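You operate a simulated robot arm through the tools that you are given. There is no shell and no other tool. Be economical: measure what you need, move in short steps, check, and stop when the job is done.

The job below is to be done with a simulated robot arm. You get a single attempt, and the scene is never put back.

JOB
Try the table lamps and put the dead one in the small carton.
Fine: the three on the ice maker; switch the two good ones off again and leave them standing.

Only the result counts: the job must be done as asked and must still hold three seconds after the hand-in. Knocking over, shifting, dropping, spilling or breaking anything else fails it.

ROBOT AND FRAMES
A 6-joint arm with a two-finger parallel gripper, fixed in place. Base frame: the origin is at the foot of the arm, x ahead of it, y to its left, z up; the work surface is at about z = 85. Readings come in cm, degrees, newtons and seconds.
With the tool pointing down near the work surface it reaches from about 26 to 68 cm from the base axis. Its first joint turns from -66.0 to 66.0 degrees. Payload 2.9 kg.
The TCP is the grasp point between the finger pads, 3 cm short of the fingertips. In the tool frame z runs along the fingers and y along their closing line. The gripper opens to 11 cm. The fingers are 2 cm wide and 1 cm thick; the gripper's body (4.8 by 11.2 cm) begins 5.5 cm behind the TCP.
Orientation is that of the tool frame in the base frame, as [roll, pitch, yaw] about the fixed x, y, z axes, in that order (R = Rz(yaw) Ry(pitch) Rx(roll)). With the fingers straight down and closing along the base's y, the tool's x points along the base's -x, its y along +y and its z along -z.

CONTROLS
- The arm moves only by the tool play_rows. Its argument "steps" is a list of rows, each a list of 7 numbers: the turn, a rotation vector about the base's x, y, z in degrees, then the shift along the base's x, y, z in cm, then the finger opening in cm, from 0 to 11. In form: [[ax, ay, az, tx, ty, tz, hand], ...]. A call has 1 to 8 rows; each row shifts and turns the commanded pose from where the row before left it. Rows are played at 5 a second. More than 5 cm and 8.6 degrees between two rows, or a gripper value outside its range, and nothing of the call is played. Where a pose cannot be reached the arm comes as near as it can. A force on the tool above 40 N (or 10 N above the force at the start of the call, whichever is more), or a blocked arm, ends the call early, and 0.2 s more pass. Each finger travels about 10.8 cm/s and halts on what it meets, pressing with about 24 N; the grip force reading is that of the motor and also rises with nothing between the fingers. The clock runs only during rows and for 0.2 s after the last one: add rows that do not move to give the fingers time. The reply holds the time, the measured pose of the TCP, the force on the tool along the base axes, the opening and the grip force, in the units named above and with some noise, and new pictures: "pictures" is both (left out), scene, wrist or none.
- Cameras (640 x 400 px; columns grow to the right, rows downward): "scene" is fixed at [7.73, 43.03, 139.6]; the picture's right is [-0.77, -0.64, 0.00], its down [-0.30, 0.36, -0.88] and it looks along [0.56, -0.68, -0.47] (base axes); focal length 244 px, centre (320, 200). "wrist" rides on the gripper at [-3.6, 0, -5.7] in the tool frame; the picture's right is [0.00, -1.00, 0.00], its down [0.97, 0.00, -0.24] and it looks along [0.24, 0.00, 0.97] (tool axes); focal length 218 px, centre (320, 200). There is no depth. A picture from a camera that has moved, and an enlarged one, comes with that camera's place and axes in the base frame and with its lens.
- zoom(camera, box): a new picture of the part [left, top, right, bottom] of that camera's present view, enlarged. It takes no simulated time.
- finish_job(): hands the job in; it is judged then, once.

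Work in short steps. Places have to be worked out from the pictures, the camera data and where the tool is seen: move nearer, look again, correct. Check each grasp and each placing, and mend what went wrong. You have 120 turns and 170 pictures in all, those below and enlarged ones among them. Open the gripper and draw the arm clear of the work before you hand the job in, unless the task says otherwise; then end with one line.

The tools are called after "Emit:" as a command line: name --pt "numbers of a row" for each row, then --argument value for the rest, lists and objects as JSON in quotes. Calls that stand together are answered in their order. play_rows: Moves the arm, as the interface text tells. Its arguments: {"type":"object","properties":{"steps":{"type":"array"},"pictures":{"type":"string","enum":["both","scene","wrist","none"]}},"required":["steps"]} The other tools are called the same way: zoom (camera, box) takes an enlarged picture of a part of a camera's view; finish_job () hands the job in.

At the start:

```text
clock: 0.0
tool_pos: [38.73, 1.18, 131.37]
ee_rot: [179.9, 0.0, 180.0]
wrist_force: [0.5, -0.3, -0.5]
opening: 10.99
grip_force: 0.0
```

scene: 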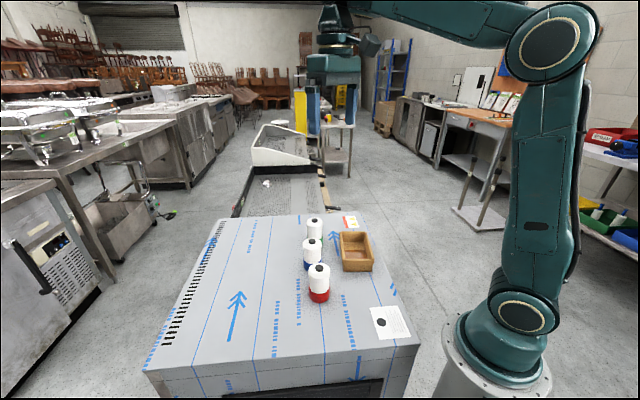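
wrist: 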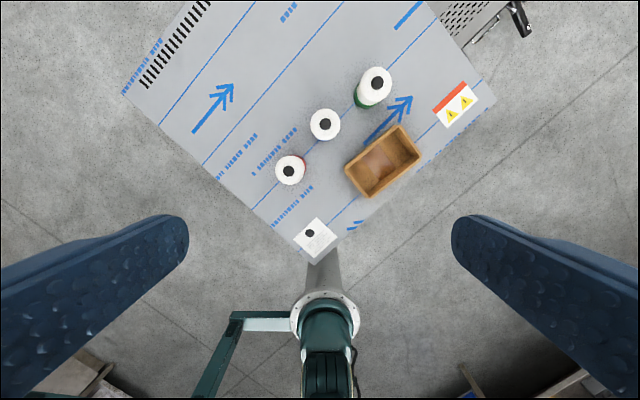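

The pictures show three lamps (red, blue and green bases) and a wooden carton. I'll enlarge both views to see how the lamps switch.

Emit:
zoom --camera "scene" --box '[270, 200, 400, 310]'

Emit:
zoom --camera "wrist" --box '[250, 50, 430, 220]'

```text
3.64 times, centred on (335, 255) of scene
camera zoom: at [7.73, 43.03, 139.6], right [-0.77, -0.64, 0.0], down [-0.3, 0.36, -0.88], along [0.56, -0.68, -0.47], focal length 888 px, centre (266, 0)
```

zoom: 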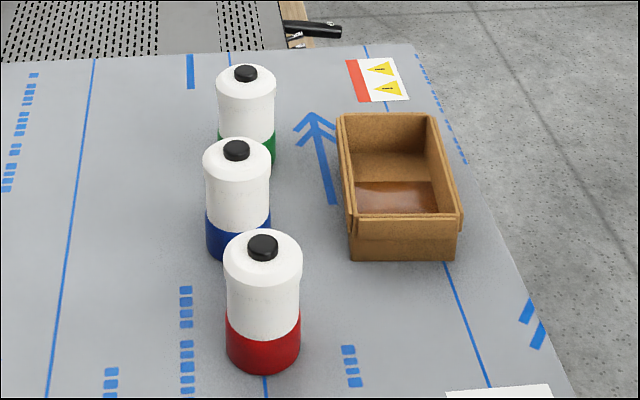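

```text
2.35 times, centred on (340, 135) of wrist
camera zoom: at [42.38, 1.27, 136.82], right [0.0, -1.0, 0.0], down [-0.97, 0.0, 0.24], along [-0.24, 0.0, -0.97], focal length 514 px, centre (273, 353)
```

zoom: 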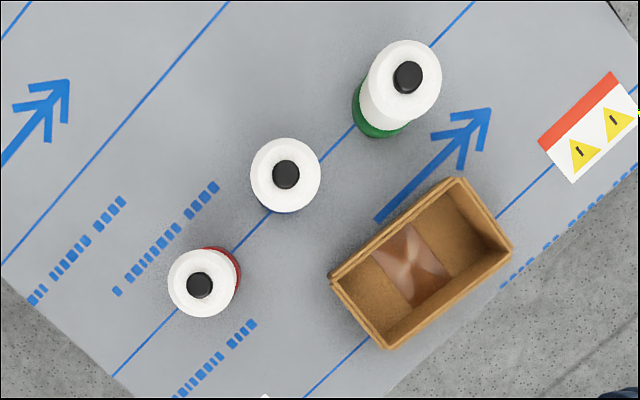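

Triangulating the buttons gives red at about (37.7, 7.0, 95), blue at (46.2, 0.2, 95) and green at (53, -8.8, 95). Each lamp is about 5.3 cm across and 10 cm tall. I'll close the fingers and move above the red lamp first.

Emit:
play_rows --pt "0 0 0 -0.18 0.98 -4.2 5" --pt "0 0 0 -0.18 0.98 -4.2 0" --pt "0 0 0 -0.18 0.98 -4.2 0" --pt "0 0 0 -0.18 0.98 -4.2 0" --pt "0 0 0 -0.18 0.98 -4.2 0" --pt "0 0 0 -0.18 0.98 -4.2 0" --pt "0 0 0 0 0 0 0" --pt "0 0 0 0 0 0 0"

```text
clock: 1.8
tool_pos: [37.61, 7.26, 106.08]
ee_rot: [179.9, 0.0, -179.9]
wrist_force: [-0.5, -0.1, 0.3]
opening: 0.01
grip_force: 24.1
camera wrist: at [41.22, 7.29, 111.43], right [0.0, -1.0, 0.0], down [-0.97, 0.0, 0.24], along [-0.24, 0.0, -0.97], focal length 218 px, centre (320, 200)
```

scene: 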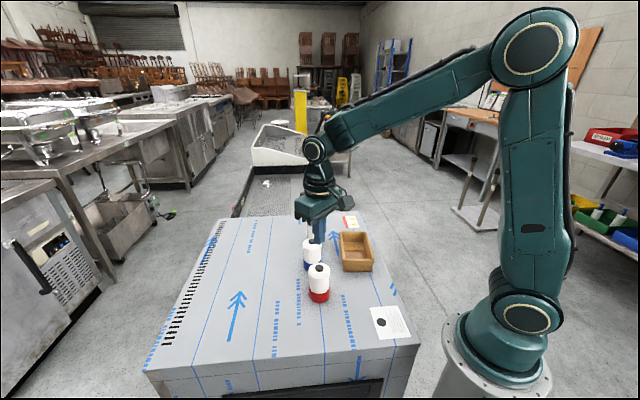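
wrist: 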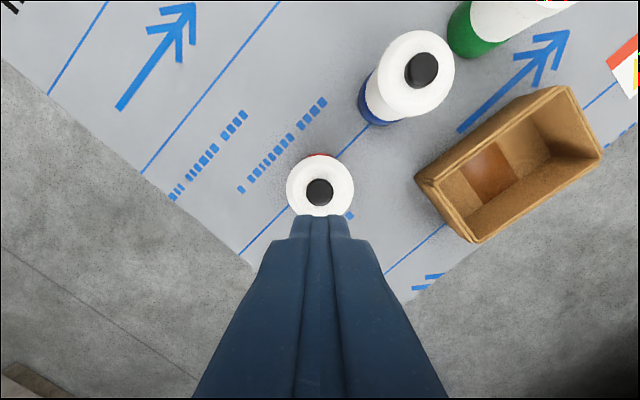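

From this view the red button sits at about (37.9, 7.3). I'll shift slightly and go down to just above it.

Emit:
play_rows --pt "0 0 0 0.25 0 -3 0" --pt "0 0 0 0 0 -2.5 0" --pt "0 0 0 0 0 -1 0" --pt "0 0 0 0 0 0 0"

Emit:
zoom --camera "scene" --box '[270, 200, 400, 310]'

```text
clock: 2.8
tool_pos: [37.79, 7.25, 99.39]
ee_rot: [179.8, -0.2, 180.0]
wrist_force: [-0.1, 0.1, 0.1]
opening: 0.0
grip_force: 23.9
camera wrist: at [41.46, 7.28, 104.96], right [0.0, -1.0, 0.0], down [-0.97, 0.0, 0.24], along [-0.24, 0.0, -0.97], focal length 218 px, centre (320, 200)
```

scene: 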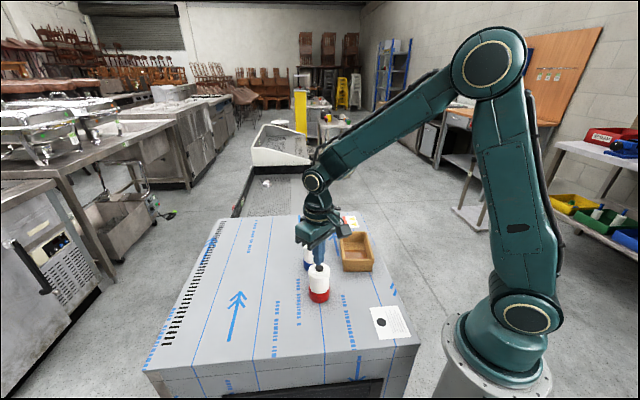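
wrist: 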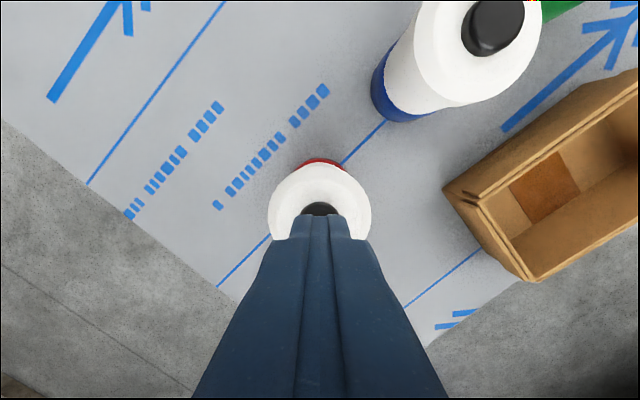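

```text
3.64 times, centred on (335, 255) of scene
camera zoom: at [7.73, 43.03, 139.6], right [-0.77, -0.64, 0.0], down [-0.3, 0.36, -0.88], along [0.56, -0.68, -0.47], focal length 888 px, centre (266, 0)
```

zoom: 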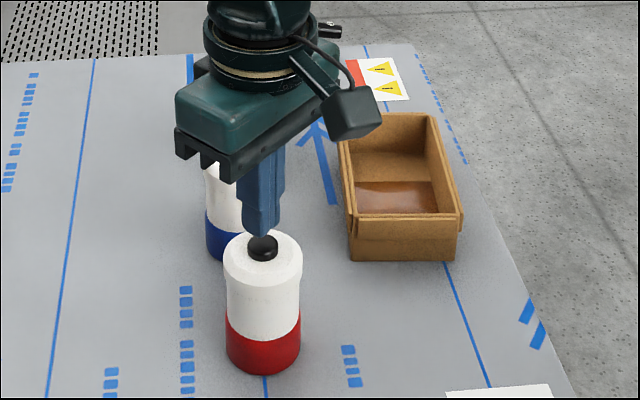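

The fingertips are just over the button, about 0.2 cm short in x. I'll correct that and press down in small steps.

Emit:
play_rows --pt "0 0 0 0.2 0 -0.4 0" --pt "0 0 0 0 0 -0.3 0" --pt "0 0 0 0 0 -0.2 0" --pt "0 0 0 0 0 -0.2 0" --pt "0 0 0 0 0 0 0" --pictures "none"

Emit:
zoom --camera "scene" --box '[270, 200, 400, 310]'

```text
clock: 4.0
tool_pos: [38.23, 7.1, 98.42]
ee_rot: [179.9, 0.0, 180.0]
wrist_force: [0.0, 0.4, 0.1]
opening: 0.0
grip_force: 23.7
```

```text
3.64 times, centred on (335, 255) of scene
camera zoom: at [7.73, 43.03, 139.6], right [-0.77, -0.64, 0.0], down [-0.3, 0.36, -0.88], along [0.56, -0.68, -0.47], focal length 888 px, centre (266, 0)
```

zoom: 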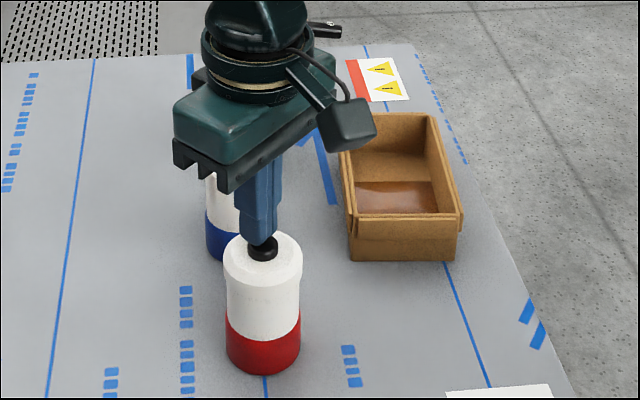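

There is no contact yet with the tip at z≈95.4, so I'll continue down gently.

Emit:
play_rows --pt "0 0 0 -0.1 0.05 -0.2 0" --pt "0 0 0 0 0 -0.2 0" --pt "0 0 0 0 0 0 0" --pictures "none"

Emit:
zoom --camera "scene" --box '[270, 200, 400, 310]'

```text
clock: 4.8
tool_pos: [38.0, 7.11, 98.05]
ee_rot: [179.9, 0.0, -180.0]
wrist_force: [0.5, 0.1, 1.7]
opening: 0.0
grip_force: 24.3
```

```text
3.64 times, centred on (335, 255) of scene
camera zoom: at [7.73, 43.03, 139.6], right [-0.77, -0.64, 0.0], down [-0.3, 0.36, -0.88], along [0.56, -0.68, -0.47], focal length 888 px, centre (266, 0)
```

zoom: 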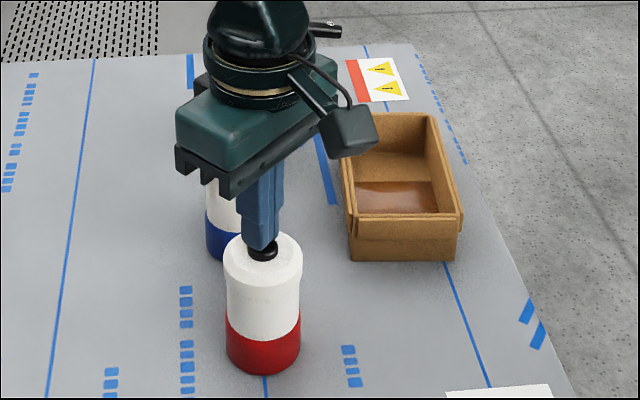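

The 1.7 N reading means contact has begun at tip z≈95.05. I'll press further in small steps.

Emit:
play_rows --pt "0 0 0 0 0 -0.15 0" --pt "0 0 0 0 0 -0.15 0" --pt "0 0 0 0 0 0 0" --pictures "none"

Emit:
zoom --camera "scene" --box '[270, 200, 400, 310]'

```text
clock: 5.6
tool_pos: [38.05, 7.28, 97.86]
ee_rot: [179.8, 0.0, 179.9]
wrist_force: [-2.1, -0.4, 5.1]
opening: 0.0
grip_force: 23.9
```

```text
3.64 times, centred on (335, 255) of scene
camera zoom: at [7.72, 43.02, 139.6], right [-0.77, -0.64, 0.0], down [-0.3, 0.36, -0.88], along [0.56, -0.68, -0.47], focal length 888 px, centre (266, 0)
```

zoom: 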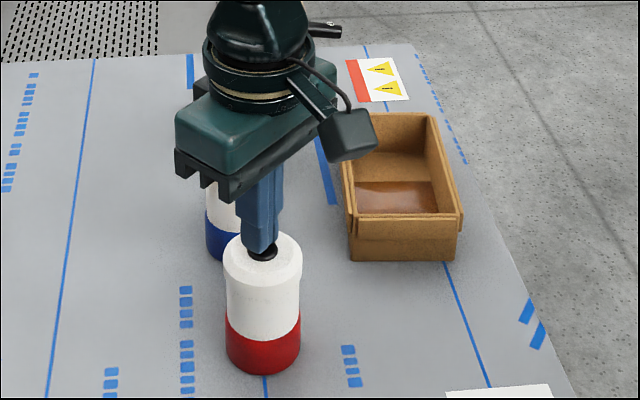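

The button is sinking (5 N) but there is no light yet. I'll press a little further.

Emit:
play_rows --pt "0 0 0 0 0 -0.15 0" --pt "0 0 0 0 0 -0.15 0" --pt "0 0 0 0 0 0 0" --pictures "none"

Emit:
zoom --camera "scene" --box '[270, 200, 400, 310]'

```text
clock: 6.4
tool_pos: [38.16, 7.12, 97.73]
ee_rot: [179.9, 0.2, -180.0]
wrist_force: [-7.9, -3.2, 37.6]
opening: 0.01
grip_force: 24.3
```

```text
3.64 times, centred on (335, 255) of scene
camera zoom: at [7.66, 43.01, 139.61], right [-0.77, -0.64, 0.0], down [-0.3, 0.36, -0.88], along [0.56, -0.68, -0.47], focal length 888 px, centre (266, 0)
```

zoom: 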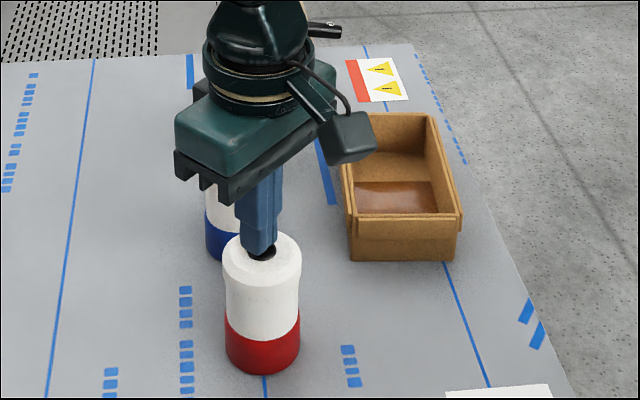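

The button bottomed out (37 N) with no visible glow. I'll release straight up and check whether the lamp comes on.

Emit:
play_rows --pt "0 0 0 0 0 0.4 0" --pt "0 0 0 0 0 0.6 0" --pt "0 0 0 0 0 2 0" --pt "0 0 0 0 0 3 0" --pt "0 0 0 0 0 0 0"

Emit:
zoom --camera "scene" --box '[270, 200, 400, 310]'

```text
clock: 7.6
tool_pos: [38.14, 7.08, 103.58]
ee_rot: [-179.9, 0.1, 180.0]
wrist_force: [-0.3, -0.6, 0.0]
opening: 0.0
grip_force: 23.8
camera wrist: at [41.67, 7.16, 109.07], right [0.0, -1.0, 0.0], down [-0.97, 0.0, 0.24], along [-0.24, 0.0, -0.97], focal length 218 px, centre (320, 200)
```

scene: 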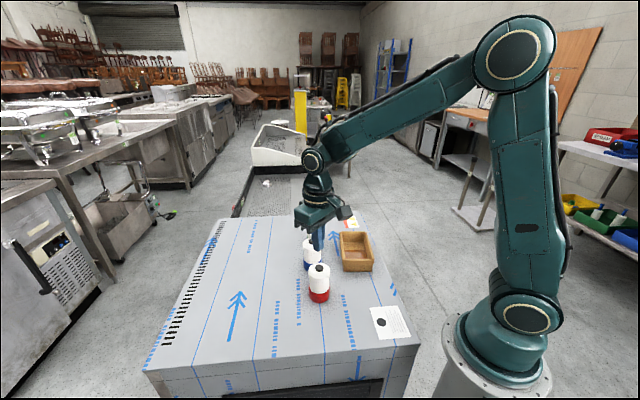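
wrist: 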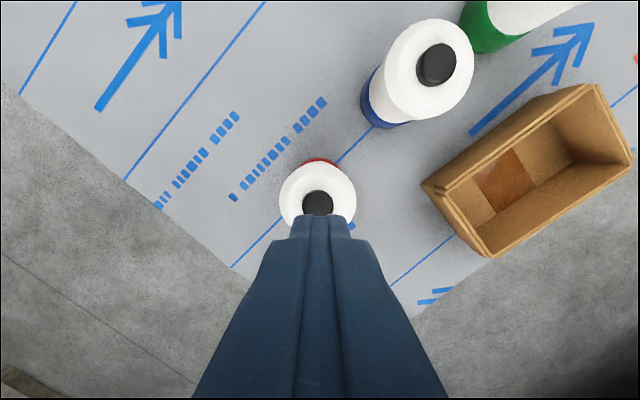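

```text
3.64 times, centred on (335, 255) of scene
camera zoom: at [7.73, 43.03, 139.6], right [-0.77, -0.64, 0.0], down [-0.3, 0.36, -0.88], along [0.56, -0.68, -0.47], focal length 888 px, centre (266, 0)
```

zoom: 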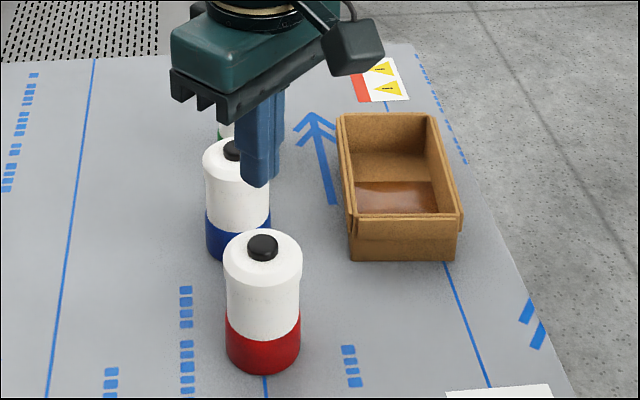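

Red shows no light after a full press. Blue's button refines to about (46.2, 0.4), so I'll go there.

Emit:
play_rows --pt "0 0 0 2.7 -2.25 0 0" --pt "0 0 0 2.7 -2.25 0 0" --pt "0 0 0 2.65 -2.25 0 0" --pt "0 0 0 0 0 -2 0" --pt "0 0 0 0 0 -2 0" --pt "0 0 0 0 0 0 0"

Emit:
zoom --camera "scene" --box '[270, 200, 400, 310]'

```text
clock: 9.0
tool_pos: [46.04, 0.52, 99.65]
ee_rot: [179.8, -0.1, 180.0]
wrist_force: [0.2, 0.1, 0.0]
opening: 0.02
grip_force: 24.2
camera wrist: at [49.67, 0.48, 105.07], right [0.0, -1.0, 0.0], down [-0.97, 0.0, 0.24], along [-0.24, 0.0, -0.97], focal length 218 px, centre (320, 200)
```

scene: 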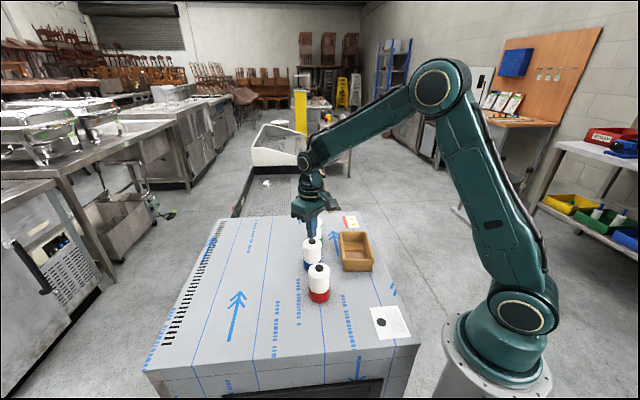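
wrist: 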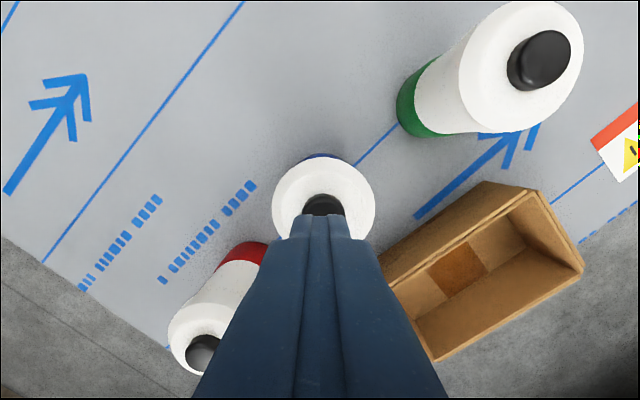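

```text
3.64 times, centred on (335, 255) of scene
camera zoom: at [7.73, 43.03, 139.6], right [-0.77, -0.64, 0.0], down [-0.3, 0.36, -0.88], along [0.56, -0.68, -0.47], focal length 888 px, centre (266, 0)
```

zoom: 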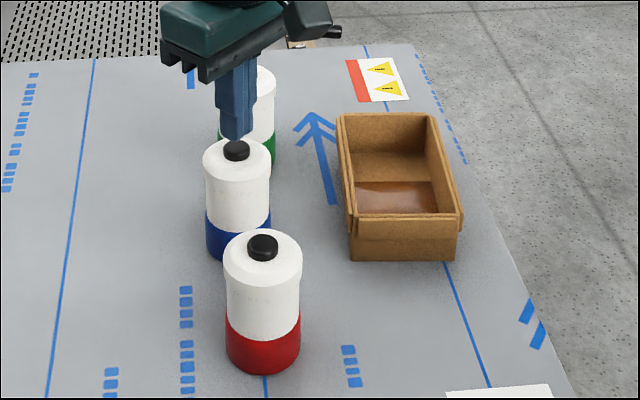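

The blue button is about 0.3 cm further ahead and 0.2 cm to the right. I'll correct and press it the same way.

Emit:
play_rows --pt "0 0 0 0.35 -0.2 -0.8 0" --pt "0 0 0 0 0 -0.5 0" --pt "0 0 0 0 0 -0.2 0" --pt "0 0 0 0 0 -0.15 0" --pt "0 0 0 0 0 -0.1 0" --pt "0 0 0 0 0 0 0" --pictures "none"

Emit:
zoom --camera "scene" --box '[270, 200, 400, 310]'

```text
clock: 10.4
tool_pos: [46.43, 0.3, 97.73]
ee_rot: [180.0, 0.1, 180.0]
wrist_force: [0.4, 2.2, 5.4]
opening: 0.0
grip_force: 24.2
```

```text
3.64 times, centred on (335, 255) of scene
camera zoom: at [7.72, 43.03, 139.6], right [-0.77, -0.64, 0.0], down [-0.3, 0.36, -0.88], along [0.56, -0.68, -0.47], focal length 888 px, centre (266, 0)
```

zoom: 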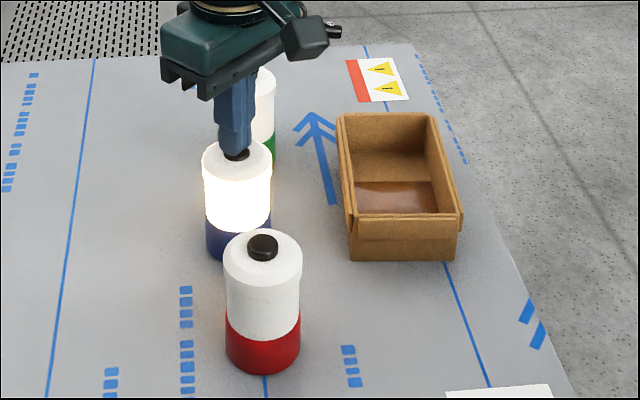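

Blue lights up, so it works. I'll release to see whether it stays on.

Emit:
play_rows --pt "0 0 0 0 0 0.5 0" --pt "0 0 0 0 0 0.5 0" --pt "0 0 0 0 0 0 0" --pictures "none"

Emit:
zoom --camera "scene" --box '[270, 200, 400, 310]'

```text
clock: 11.2
tool_pos: [46.3, 0.29, 98.93]
ee_rot: [179.9, 0.1, -179.9]
wrist_force: [-0.7, 0.7, -0.2]
opening: 0.01
grip_force: 24.2
```

```text
3.64 times, centred on (335, 255) of scene
camera zoom: at [7.73, 43.03, 139.6], right [-0.77, -0.64, 0.0], down [-0.3, 0.36, -0.88], along [0.56, -0.68, -0.47], focal length 888 px, centre (266, 0)
```

zoom: 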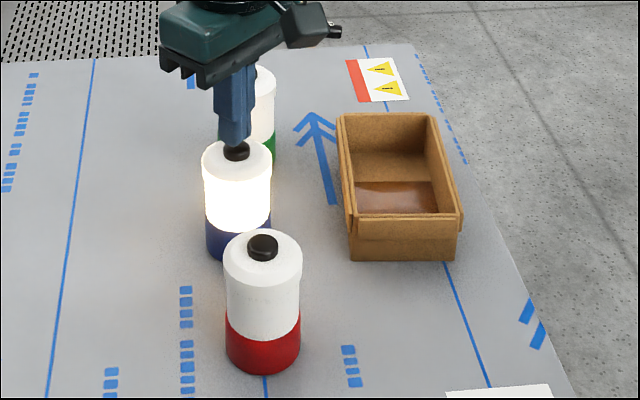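

It latches on. I'll press once more to switch it off, then release.

Emit:
play_rows --pt "0 0 0 0 0 -0.5 0" --pt "0 0 0 0 0 -0.3 0" --pt "0 0 0 0 0 -0.2 0" --pt "0 0 0 0 0 -0.05 0" --pt "0 0 0 0 0 0 0" --pt "0 0 0 0 0 0.55 0" --pt "0 0 0 0 0 0.5 0" --pt "0 0 0 0 0 0 0" --pictures "none"

Emit:
zoom --camera "scene" --box '[270, 200, 400, 310]'

```text
clock: 13.0
tool_pos: [46.43, 0.22, 98.79]
ee_rot: [179.9, 0.0, 179.9]
wrist_force: [0.8, -0.8, 0.3]
opening: 0.0
grip_force: 24.1
```

```text
3.64 times, centred on (335, 255) of scene
camera zoom: at [7.73, 43.03, 139.6], right [-0.77, -0.64, 0.0], down [-0.3, 0.36, -0.88], along [0.56, -0.68, -0.47], focal length 888 px, centre (266, 0)
```

zoom: 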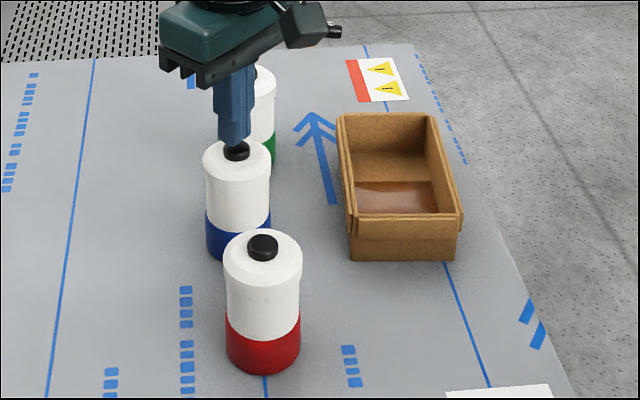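

Blue is off and standing. Next is the green lamp, estimated at (53.1, -8.6).

Emit:
play_rows --pt "0 0 0 0 0 4 0" --pt "0 0 0 2.25 -2.95 0 0" --pt "0 0 0 2.25 -2.95 0 0" --pt "0 0 0 2.2 -2.95 0 0" --pt "0 0 0 0 0 -3.2 0" --pt "0 0 0 0 0 0 0"

Emit:
zoom --camera "scene" --box '[270, 200, 400, 310]'

```text
clock: 14.4
tool_pos: [52.99, -8.72, 99.74]
ee_rot: [-180.0, 0.0, -179.9]
wrist_force: [0.8, 0.2, -0.6]
opening: 0.0
grip_force: 23.8
camera wrist: at [56.66, -8.67, 105.17], right [0.0, -1.0, 0.0], down [-0.97, 0.0, 0.24], along [-0.24, 0.0, -0.97], focal length 218 px, centre (320, 200)
```

scene: 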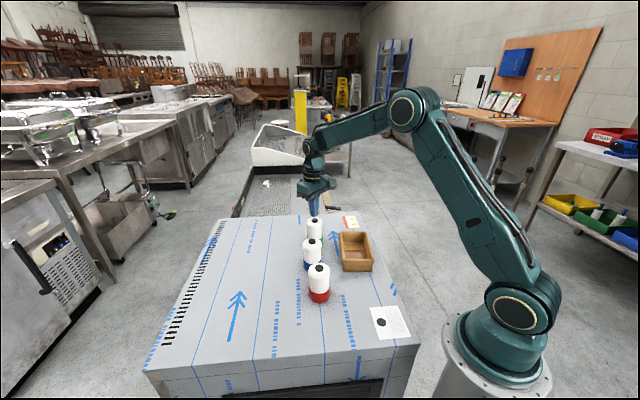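
wrist: 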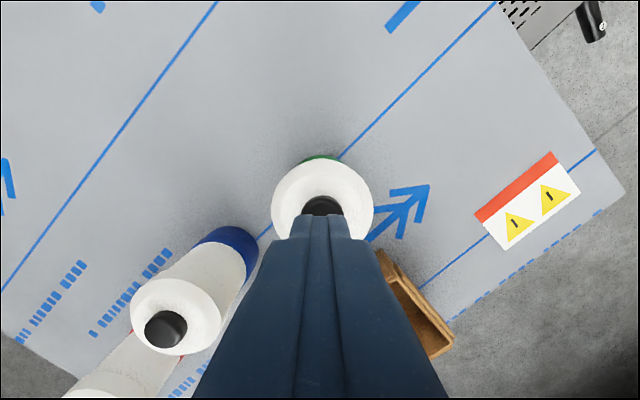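

```text
3.64 times, centred on (335, 255) of scene
camera zoom: at [7.73, 43.02, 139.6], right [-0.77, -0.64, 0.0], down [-0.3, 0.36, -0.88], along [0.56, -0.68, -0.47], focal length 888 px, centre (266, 0)
```

zoom: 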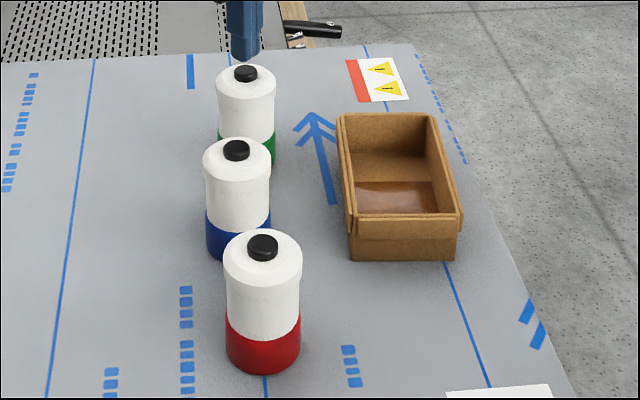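

The same small offset appears here, about +0.3 cm in x and -0.1 cm in y. I'll correct and press.

Emit:
play_rows --pt "0 0 0 0.3 -0.1 -0.8 0" --pt "0 0 0 0 0 -0.5 0" --pt "0 0 0 0 0 -0.2 0" --pt "0 0 0 0 0 -0.2 0" --pt "0 0 0 0 0 -0.15 0" --pt "0 0 0 0 0 0 0" --pictures "none"

Emit:
zoom --camera "scene" --box '[270, 200, 400, 310]'

```text
clock: 15.8
tool_pos: [53.5, -8.75, 97.76]
ee_rot: [180.0, 0.2, 180.0]
wrist_force: [-2.0, -2.0, 9.5]
opening: 0.03
grip_force: 24.0
```

```text
3.64 times, centred on (335, 255) of scene
camera zoom: at [7.71, 43.02, 139.6], right [-0.77, -0.64, 0.0], down [-0.3, 0.36, -0.88], along [0.56, -0.68, -0.47], focal length 888 px, centre (266, 0)
```

zoom: 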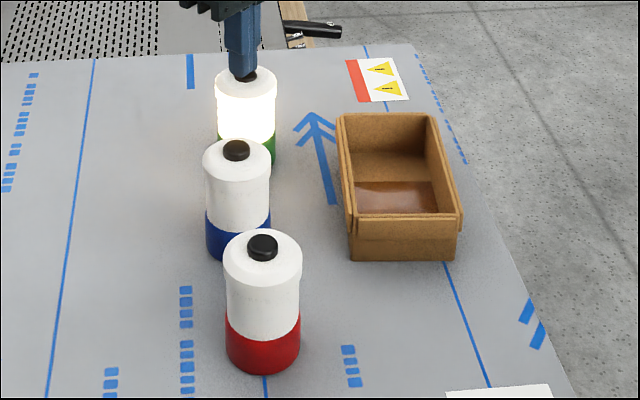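

Green works too, so red is the dead one. I'll release, press again to switch green off, and release.

Emit:
play_rows --pt "0 0 0 0 0 0.5 0" --pt "0 0 0 0 0 0.5 0" --pt "0 0 0 0 0 0 0" --pt "0 0 0 0 0 -0.6 0" --pt "0 0 0 0 0 -0.4 0" --pt "0 0 0 0 0 0 0" --pt "0 0 0 0 0 0.5 0" --pt "0 0 0 0 0 1 0" --pictures "none"

Emit:
zoom --camera "scene" --box '[270, 200, 400, 310]'

```text
clock: 17.6
tool_pos: [53.48, -8.77, 99.07]
ee_rot: [179.8, 0.0, -180.0]
wrist_force: [0.7, -0.3, 0.0]
opening: 0.02
grip_force: 24.0
```

```text
3.64 times, centred on (335, 255) of scene
camera zoom: at [7.73, 43.03, 139.6], right [-0.77, -0.64, 0.0], down [-0.3, 0.36, -0.88], along [0.56, -0.68, -0.47], focal length 888 px, centre (266, 0)
```

zoom: 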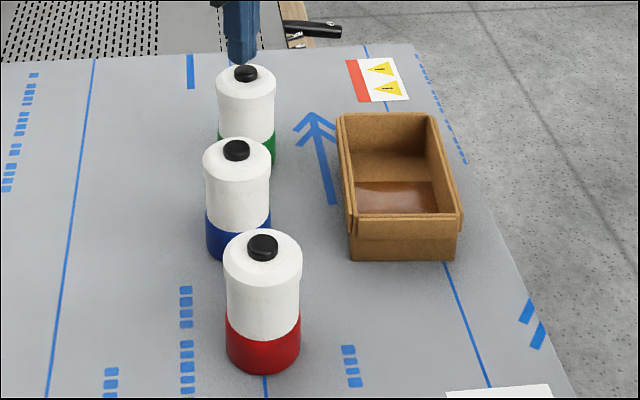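

Both good lamps are off and standing. The carton's centre is at about (39, -12), long axis about 39° off the closing line, rim z≈90. I'll rise, turn 39° and look at it from above.

Emit:
play_rows --pt "0 0 0 0 0 4.8 0" --pt "0 0 0 0 0 4.8 0" --pt "0 0 0 0 0 4.8 0" --pt "0 0 7.8 -2.9 -0.65 0 3" --pt "0 0 7.8 -2.9 -0.65 0 9" --pt "0 0 7.8 -2.9 -0.65 0 9" --pt "0 0 7.8 -2.9 -0.65 0 9" --pt "0 0 7.8 -2.8 -0.65 0 9"

```text
clock: 19.4
tool_pos: [39.02, -12.09, 113.65]
ee_rot: [-180.0, 0.0, -140.8]
wrist_force: [0.1, 0.3, 0.2]
opening: 9.03
grip_force: 0.0
camera wrist: at [41.75, -9.75, 119.14], right [0.63, -0.78, 0.0], down [-0.75, -0.61, 0.24], along [-0.19, -0.15, -0.97], focal length 218 px, centre (320, 200)
```

scene: 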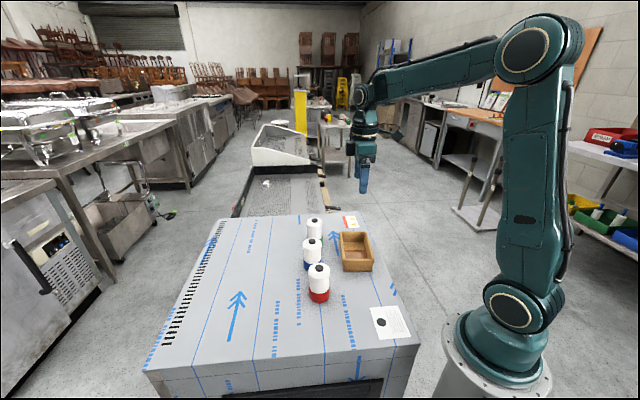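
wrist: 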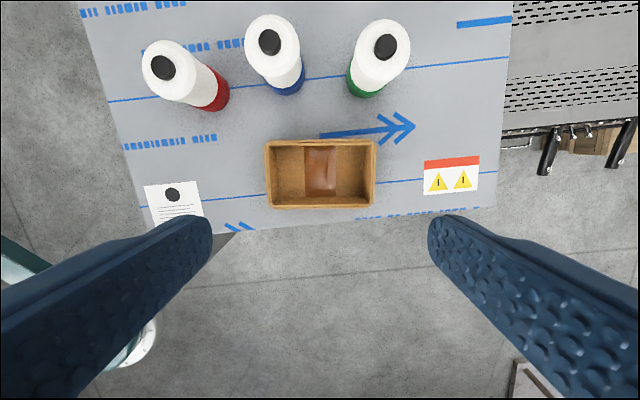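

The carton centre is confirmed at (38.9, -12.2) and it lines up with the hand, with about 7 cm of inside width. Now I'll move above the red lamp at (38.05, 7.15).

Emit:
play_rows --pt "0 0 0 -0.2 3.85 0 9" --pt "0 0 0 -0.2 3.85 0 9" --pt "0 0 0 -0.2 3.85 0 9" --pt "0 0 0 -0.2 3.85 0 9" --pt "0 0 0 -0.17 3.84 0 9" --pt "0 0 0 0 0 -4 9" --pt "0 0 0 0 0 -4 9" --pt "0 0 0 0 0 0 9"

Emit:
zoom --camera "scene" --box '[270, 200, 400, 310]'

```text
clock: 21.2
tool_pos: [38.04, 7.38, 105.62]
ee_rot: [179.9, 0.0, -141.0]
wrist_force: [0.8, -0.1, 0.3]
opening: 9.06
grip_force: 0.0
camera wrist: at [40.8, 9.72, 111.07], right [0.63, -0.78, 0.0], down [-0.75, -0.61, 0.24], along [-0.19, -0.15, -0.97], focal length 218 px, centre (320, 200)
```

scene: 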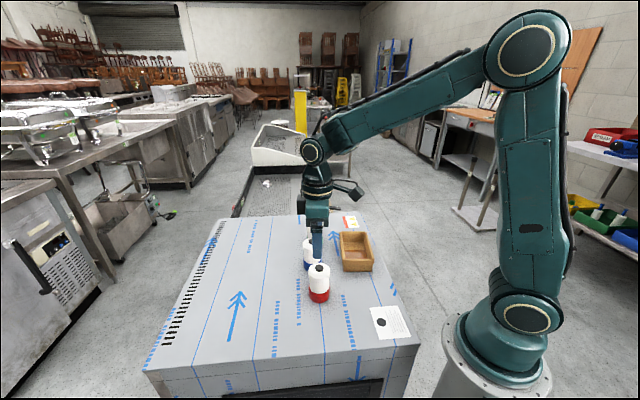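
wrist: 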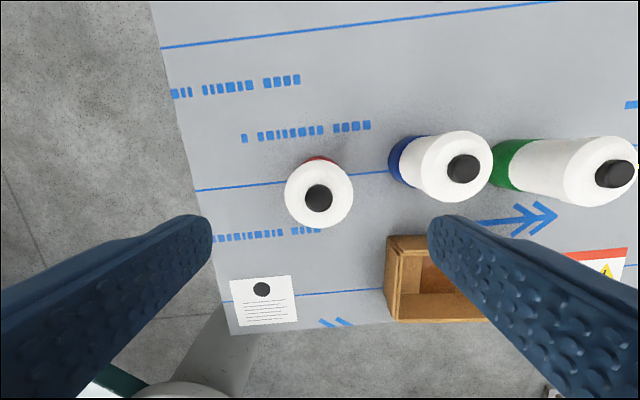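

```text
3.64 times, centred on (335, 255) of scene
camera zoom: at [7.73, 43.03, 139.6], right [-0.77, -0.64, 0.0], down [-0.3, 0.36, -0.88], along [0.56, -0.68, -0.47], focal length 888 px, centre (266, 0)
```

zoom: 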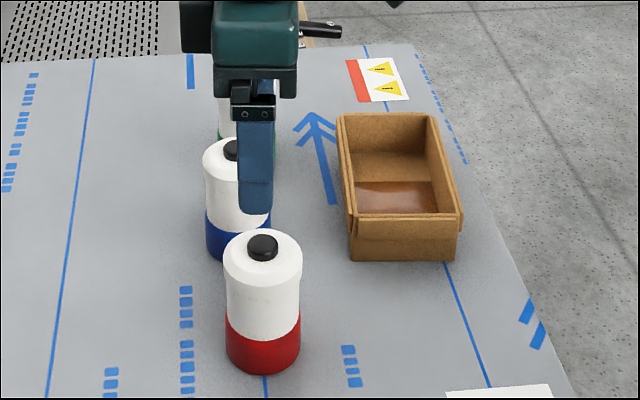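

Red's button is centred between the fingers within about 0.3 cm, and there's over 2 cm of room to the blue lamp. I'll descend to TCP z≈91.5.

Emit:
play_rows --pt "0 0 0 -0.15 -0.1 -4 8.8" --pt "0 0 0 0 0 -4 8.8" --pt "0 0 0 0 0 -3 8.8" --pt "0 0 0 0 0 -2 8.8" --pt "0 0 0 0 0 -1.1 8.8" --pt "0 0 0 0 0 0 8.8"

Emit:
zoom --camera "scene" --box '[270, 200, 400, 310]'

```text
clock: 22.6
tool_pos: [38.1, 7.24, 91.44]
ee_rot: [180.0, 0.0, -141.0]
wrist_force: [0.4, 0.5, 0.7]
opening: 8.78
grip_force: 0.0
camera wrist: at [40.84, 9.54, 96.92], right [0.63, -0.78, 0.0], down [-0.75, -0.61, 0.24], along [-0.19, -0.15, -0.97], focal length 218 px, centre (320, 200)
```

scene: 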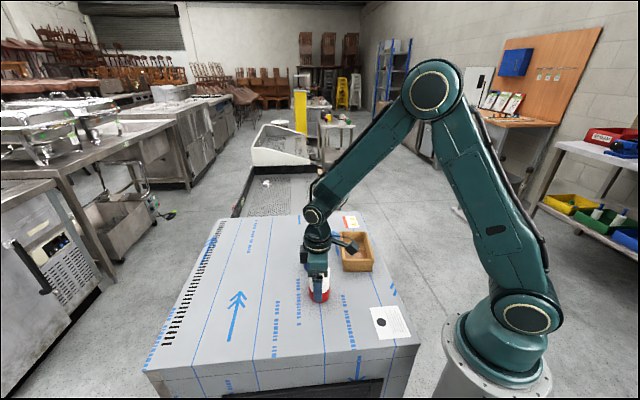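
wrist: 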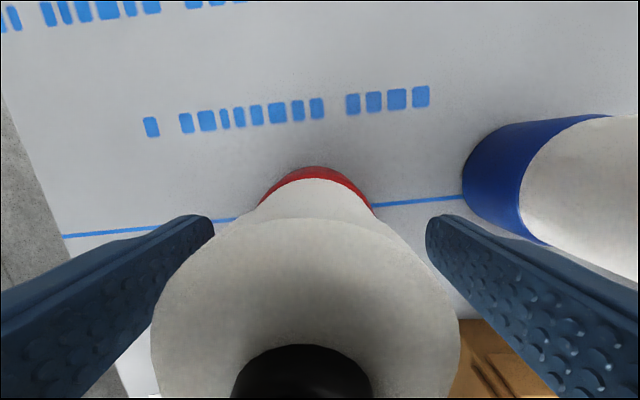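

```text
3.64 times, centred on (335, 255) of scene
camera zoom: at [7.73, 43.03, 139.6], right [-0.77, -0.64, 0.0], down [-0.3, 0.36, -0.88], along [0.56, -0.68, -0.47], focal length 888 px, centre (266, 0)
```

zoom: 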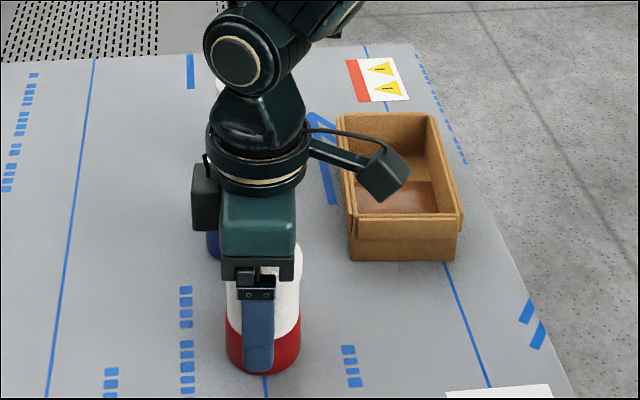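

The lamp sits between the fingers. I'll close on it.

Emit:
play_rows --pt "0 0 0 0 0 0 6.5" --pt "0 0 0 0 0 0 5" --pt "0 0 0 0 0 0 4" --pt "0 0 0 0 0 0 4" --pt "0 0 0 0 0 0 4" --pictures "none"

```text
clock: 23.8
tool_pos: [38.09, 7.29, 91.47]
ee_rot: [180.0, 0.0, -141.0]
wrist_force: [1.1, -0.6, 0.3]
opening: 5.53
grip_force: 24.4
```

The lamp is gripped at 5.5 cm. I'll lift it 13 cm clear of everything.

Emit:
play_rows --pt "0 0 0 0 0 1 4" --pt "0 0 0 0 0 3 4" --pt "0 0 0 0 0 4 4" --pt "0 0 0 0 0 4 4" --pt "0 0 0 0 0 1.5 4" --pt "0 0 0 0 0 0 4"

```text
clock: 25.2
tool_pos: [38.09, 7.14, 105.05]
ee_rot: [179.8, 0.0, -141.0]
wrist_force: [0.1, 0.8, -3.1]
opening: 5.52
grip_force: 24.4
camera wrist: at [40.86, 9.5, 110.6], right [0.63, -0.78, 0.0], down [-0.75, -0.61, 0.24], along [-0.19, -0.15, -0.97], focal length 218 px, centre (320, 200)
```

scene: 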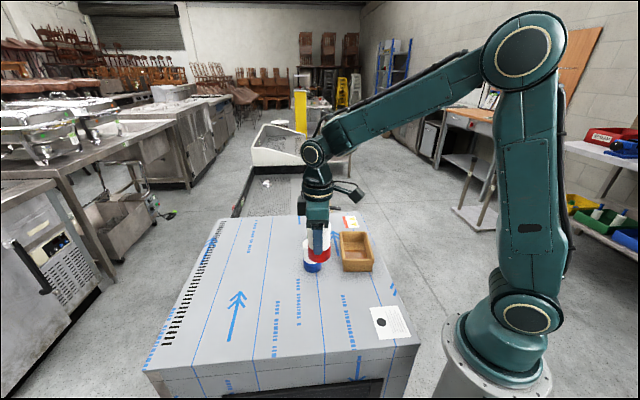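
wrist: 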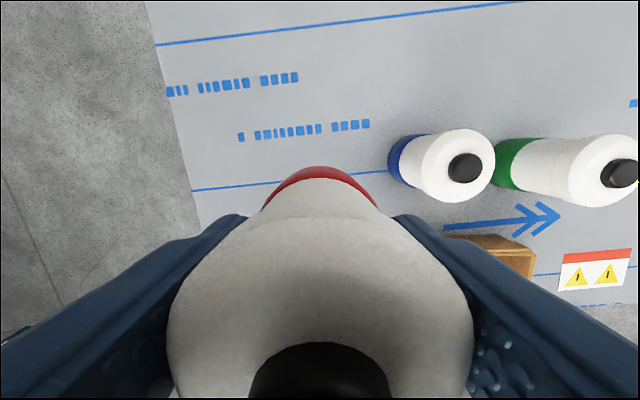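

The lamp is held upright. I'll carry it over the carton centre.

Emit:
play_rows --pt "0 0 0 0.16 -3.88 0 4" --pt "0 0 0 0.16 -3.88 0 4" --pt "0 0 0 0.16 -3.88 0 4" --pt "0 0 0 0.16 -3.88 0 4" --pt "0 0 0 0.16 -3.88 0 4" --pt "0 0 0 0 0 0 4" --pt "0 0 0 0 0 -3 4" --pt "0 0 0 0 0 0 4"

Emit:
zoom --camera "scene" --box '[270, 180, 400, 290]'

```text
clock: 27.0
tool_pos: [38.55, -12.25, 102.01]
ee_rot: [-180.0, -0.1, -140.9]
wrist_force: [-0.7, -0.5, -3.8]
opening: 5.55
grip_force: 24.0
camera wrist: at [41.42, -9.91, 107.53], right [0.63, -0.78, 0.0], down [-0.75, -0.61, 0.24], along [-0.19, -0.15, -0.97], focal length 218 px, centre (320, 200)
```

scene: 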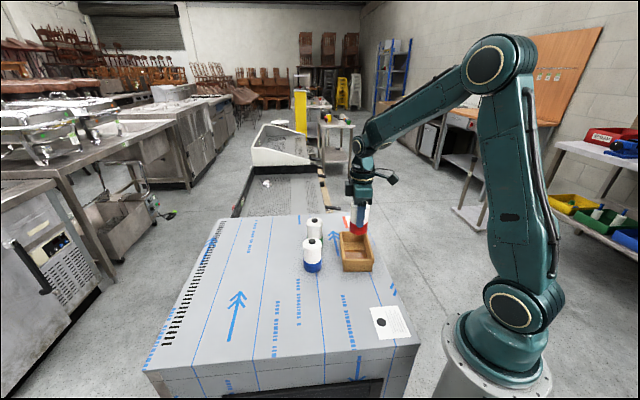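
wrist: 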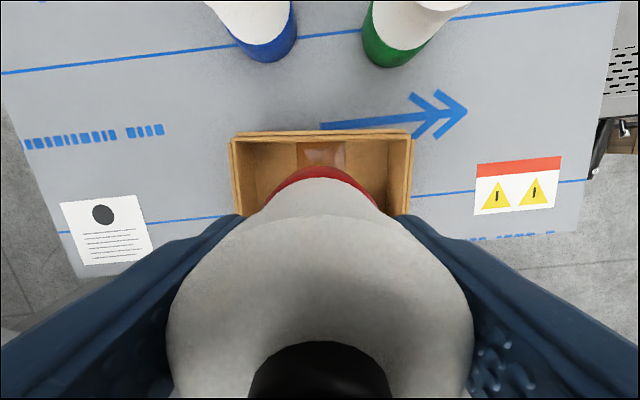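

```text
3.64 times, centred on (335, 235) of scene
camera zoom: at [7.73, 43.02, 139.6], right [-0.77, -0.64, 0.0], down [-0.3, 0.36, -0.88], along [0.56, -0.68, -0.47], focal length 888 px, centre (266, 73)
```

zoom: 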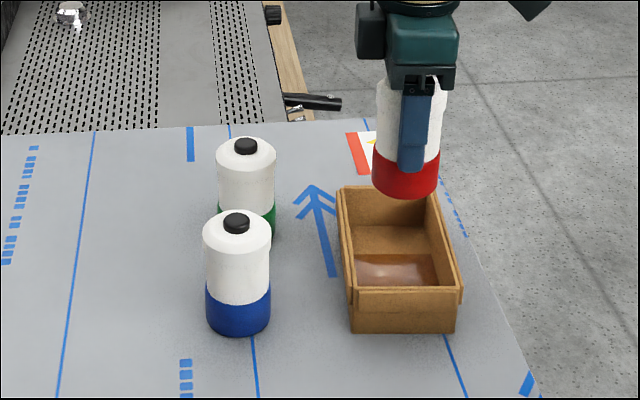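

The lamp is inside the carton's outline, with the base about 0.3 cm toward the near wall. I'll correct that and lower it to just above the floor.

Emit:
play_rows --pt "0 0 0 0.23 0.19 0 4" --pt "0 0 0 0 0 -3 4" --pt "0 0 0 0 0 -3 4" --pt "0 0 0 0 0 -2 4" --pt "0 0 0 0 0 -1 4" --pt "0 0 0 0 0 0 4"

Emit:
zoom --camera "scene" --box '[270, 180, 400, 290]'

```text
clock: 28.4
tool_pos: [38.88, -11.97, 92.97]
ee_rot: [179.9, 0.0, -141.0]
wrist_force: [-0.7, -0.8, -2.4]
opening: 5.51
grip_force: 24.2
camera wrist: at [41.7, -9.65, 98.4], right [0.63, -0.78, 0.0], down [-0.75, -0.61, 0.24], along [-0.19, -0.15, -0.97], focal length 218 px, centre (320, 200)
```

scene: 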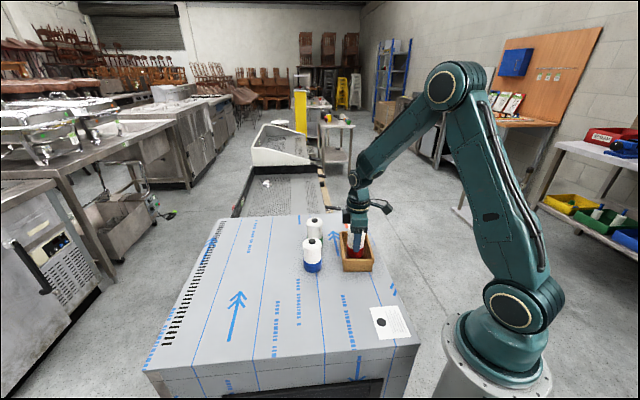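
wrist: 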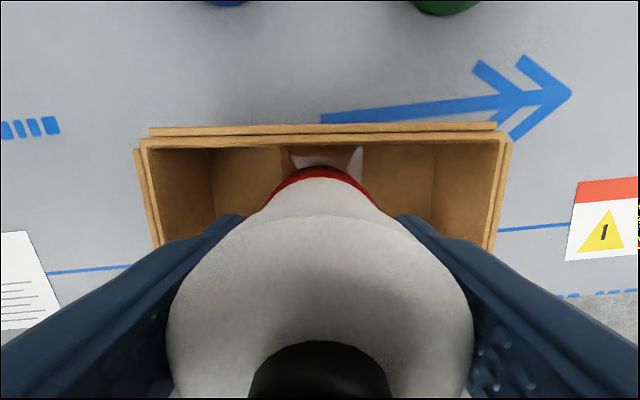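

```text
3.64 times, centred on (335, 235) of scene
camera zoom: at [7.73, 43.02, 139.6], right [-0.77, -0.64, 0.0], down [-0.3, 0.36, -0.88], along [0.56, -0.68, -0.47], focal length 888 px, centre (266, 73)
```

zoom: 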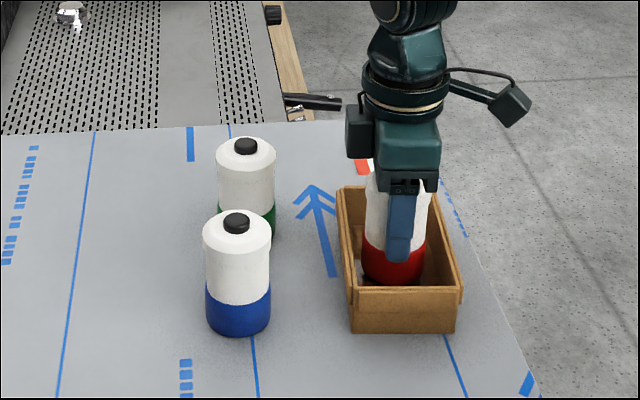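

It's well centred inside the carton with no contact yet. I'll lower gently until it touches.

Emit:
play_rows --pt "0 0 0 0 0 -0.4 4" --pt "0 0 0 0 0 -0.3 4" --pt "0 0 0 0 0 -0.15 4" --pt "0 0 0 0 0 0 4" --pictures "none"

```text
clock: 29.4
tool_pos: [38.93, -11.97, 92.15]
ee_rot: [179.8, 0.0, -141.0]
wrist_force: [-0.9, -1.2, -2.7]
opening: 5.51
grip_force: 24.0
```

There is still no contact (-2.7 N is the hanging weight), so I'll go lower in 0.15 cm steps.

Emit:
play_rows --pt "0 0 0 0 0 -0.15 4" --pt "0 0 0 0 0 -0.15 4" --pt "0 0 0 0 0 0 4" --pictures "none"

```text
clock: 30.2
tool_pos: [38.92, -12.14, 91.98]
ee_rot: [-179.8, 0.1, -141.0]
wrist_force: [-3.5, 1.7, 17.9]
opening: 5.54
grip_force: 24.2
```

It touched the floor (18 N). I'll ease up slightly and open.

Emit:
play_rows --pt "0 0 0 0 0 0.1 4" --pt "0 0 0 0 0 0 6" --pt "0 0 0 0 0 0 7.5" --pt "0 0 0 0 0 0 8" --pt "0 0 0 0 0 0 8"

Emit:
zoom --camera "scene" --box '[270, 180, 400, 290]'

```text
clock: 31.4
tool_pos: [38.9, -12.02, 91.96]
ee_rot: [180.0, 0.0, -141.0]
wrist_force: [0.3, 0.1, 0.4]
opening: 8.0
grip_force: 0.0
camera wrist: at [41.74, -9.76, 97.45], right [0.63, -0.78, 0.0], down [-0.75, -0.61, 0.24], along [-0.19, -0.15, -0.97], focal length 218 px, centre (320, 200)
```

scene: 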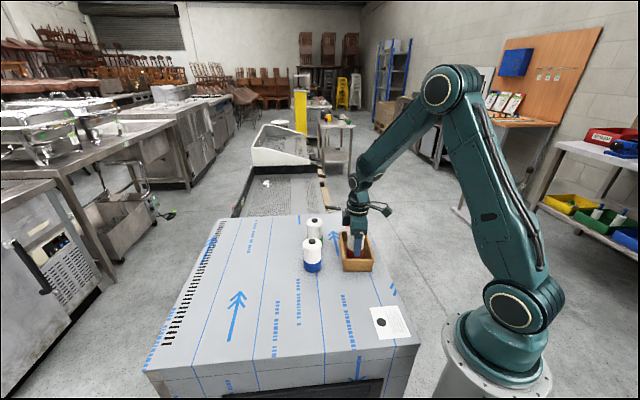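
wrist: 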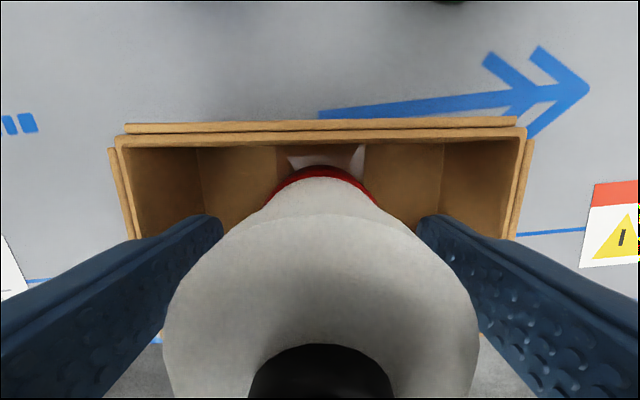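

```text
3.64 times, centred on (335, 235) of scene
camera zoom: at [7.73, 43.03, 139.6], right [-0.77, -0.64, 0.0], down [-0.3, 0.36, -0.88], along [0.56, -0.68, -0.47], focal length 888 px, centre (266, 73)
```

zoom: 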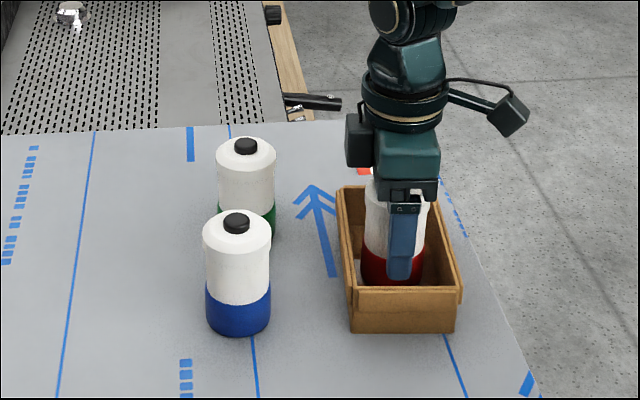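

The lamp stands released in the carton. I'll withdraw straight up.

Emit:
play_rows --pt "0 0 0 0 0 1.5 8" --pt "0 0 0 0 0 3 8" --pt "0 0 0 0 0 4.5 8" --pt "0 0 0 0 0 4.8 8" --pt "0 0 0 0 0 4.8 8" --pt "0 0 0 0 0 4.8 8" --pt "0 0 0 0 0 4.8 8" --pt "0 0 0 0 0 0 8"

Emit:
zoom --camera "scene" --box '[270, 180, 400, 290]'

```text
clock: 33.2
tool_pos: [38.76, -11.91, 120.03]
ee_rot: [179.9, -0.1, -141.0]
wrist_force: [0.3, 0.3, -0.3]
opening: 8.01
grip_force: 0.0
camera wrist: at [41.63, -9.73, 125.5], right [0.63, -0.78, 0.0], down [-0.75, -0.61, 0.24], along [-0.19, -0.15, -0.97], focal length 218 px, centre (320, 200)
```

scene: 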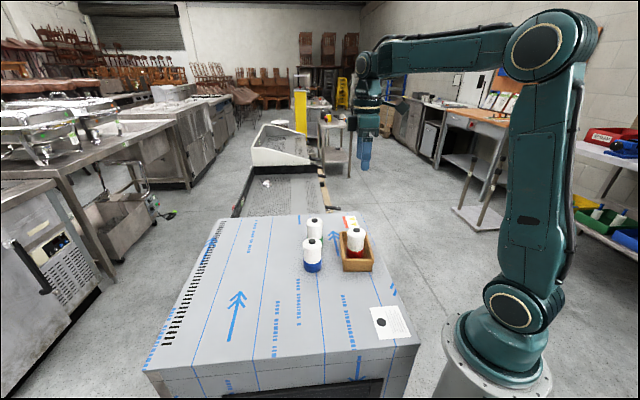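
wrist: 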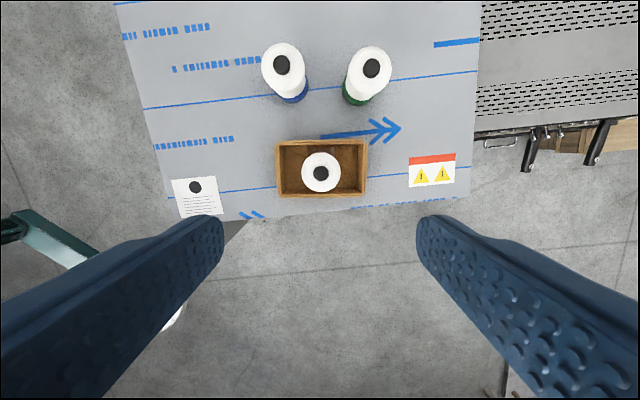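

```text
3.64 times, centred on (335, 235) of scene
camera zoom: at [7.73, 43.03, 139.6], right [-0.77, -0.64, 0.0], down [-0.3, 0.36, -0.88], along [0.56, -0.68, -0.47], focal length 888 px, centre (266, 73)
```

zoom: 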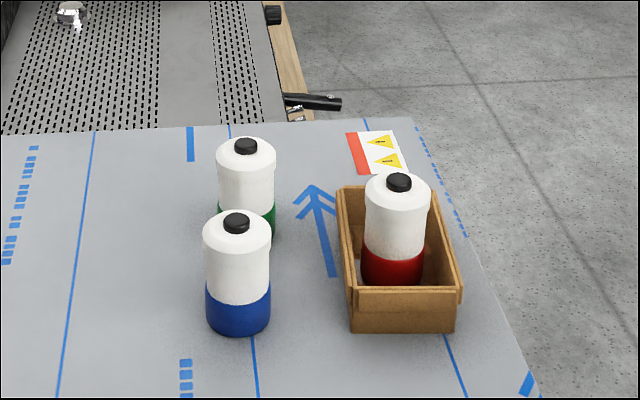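

The dead red lamp stands in the carton, blue and green are off and in place, and the arm is clear, so I'm handing in.

Emit:
finish_job

```text
The job is handed in.
```

The red lamp was the dead one and now stands in the small carton; the blue and green lamps both lit when tried and are switched off, standing where they were.
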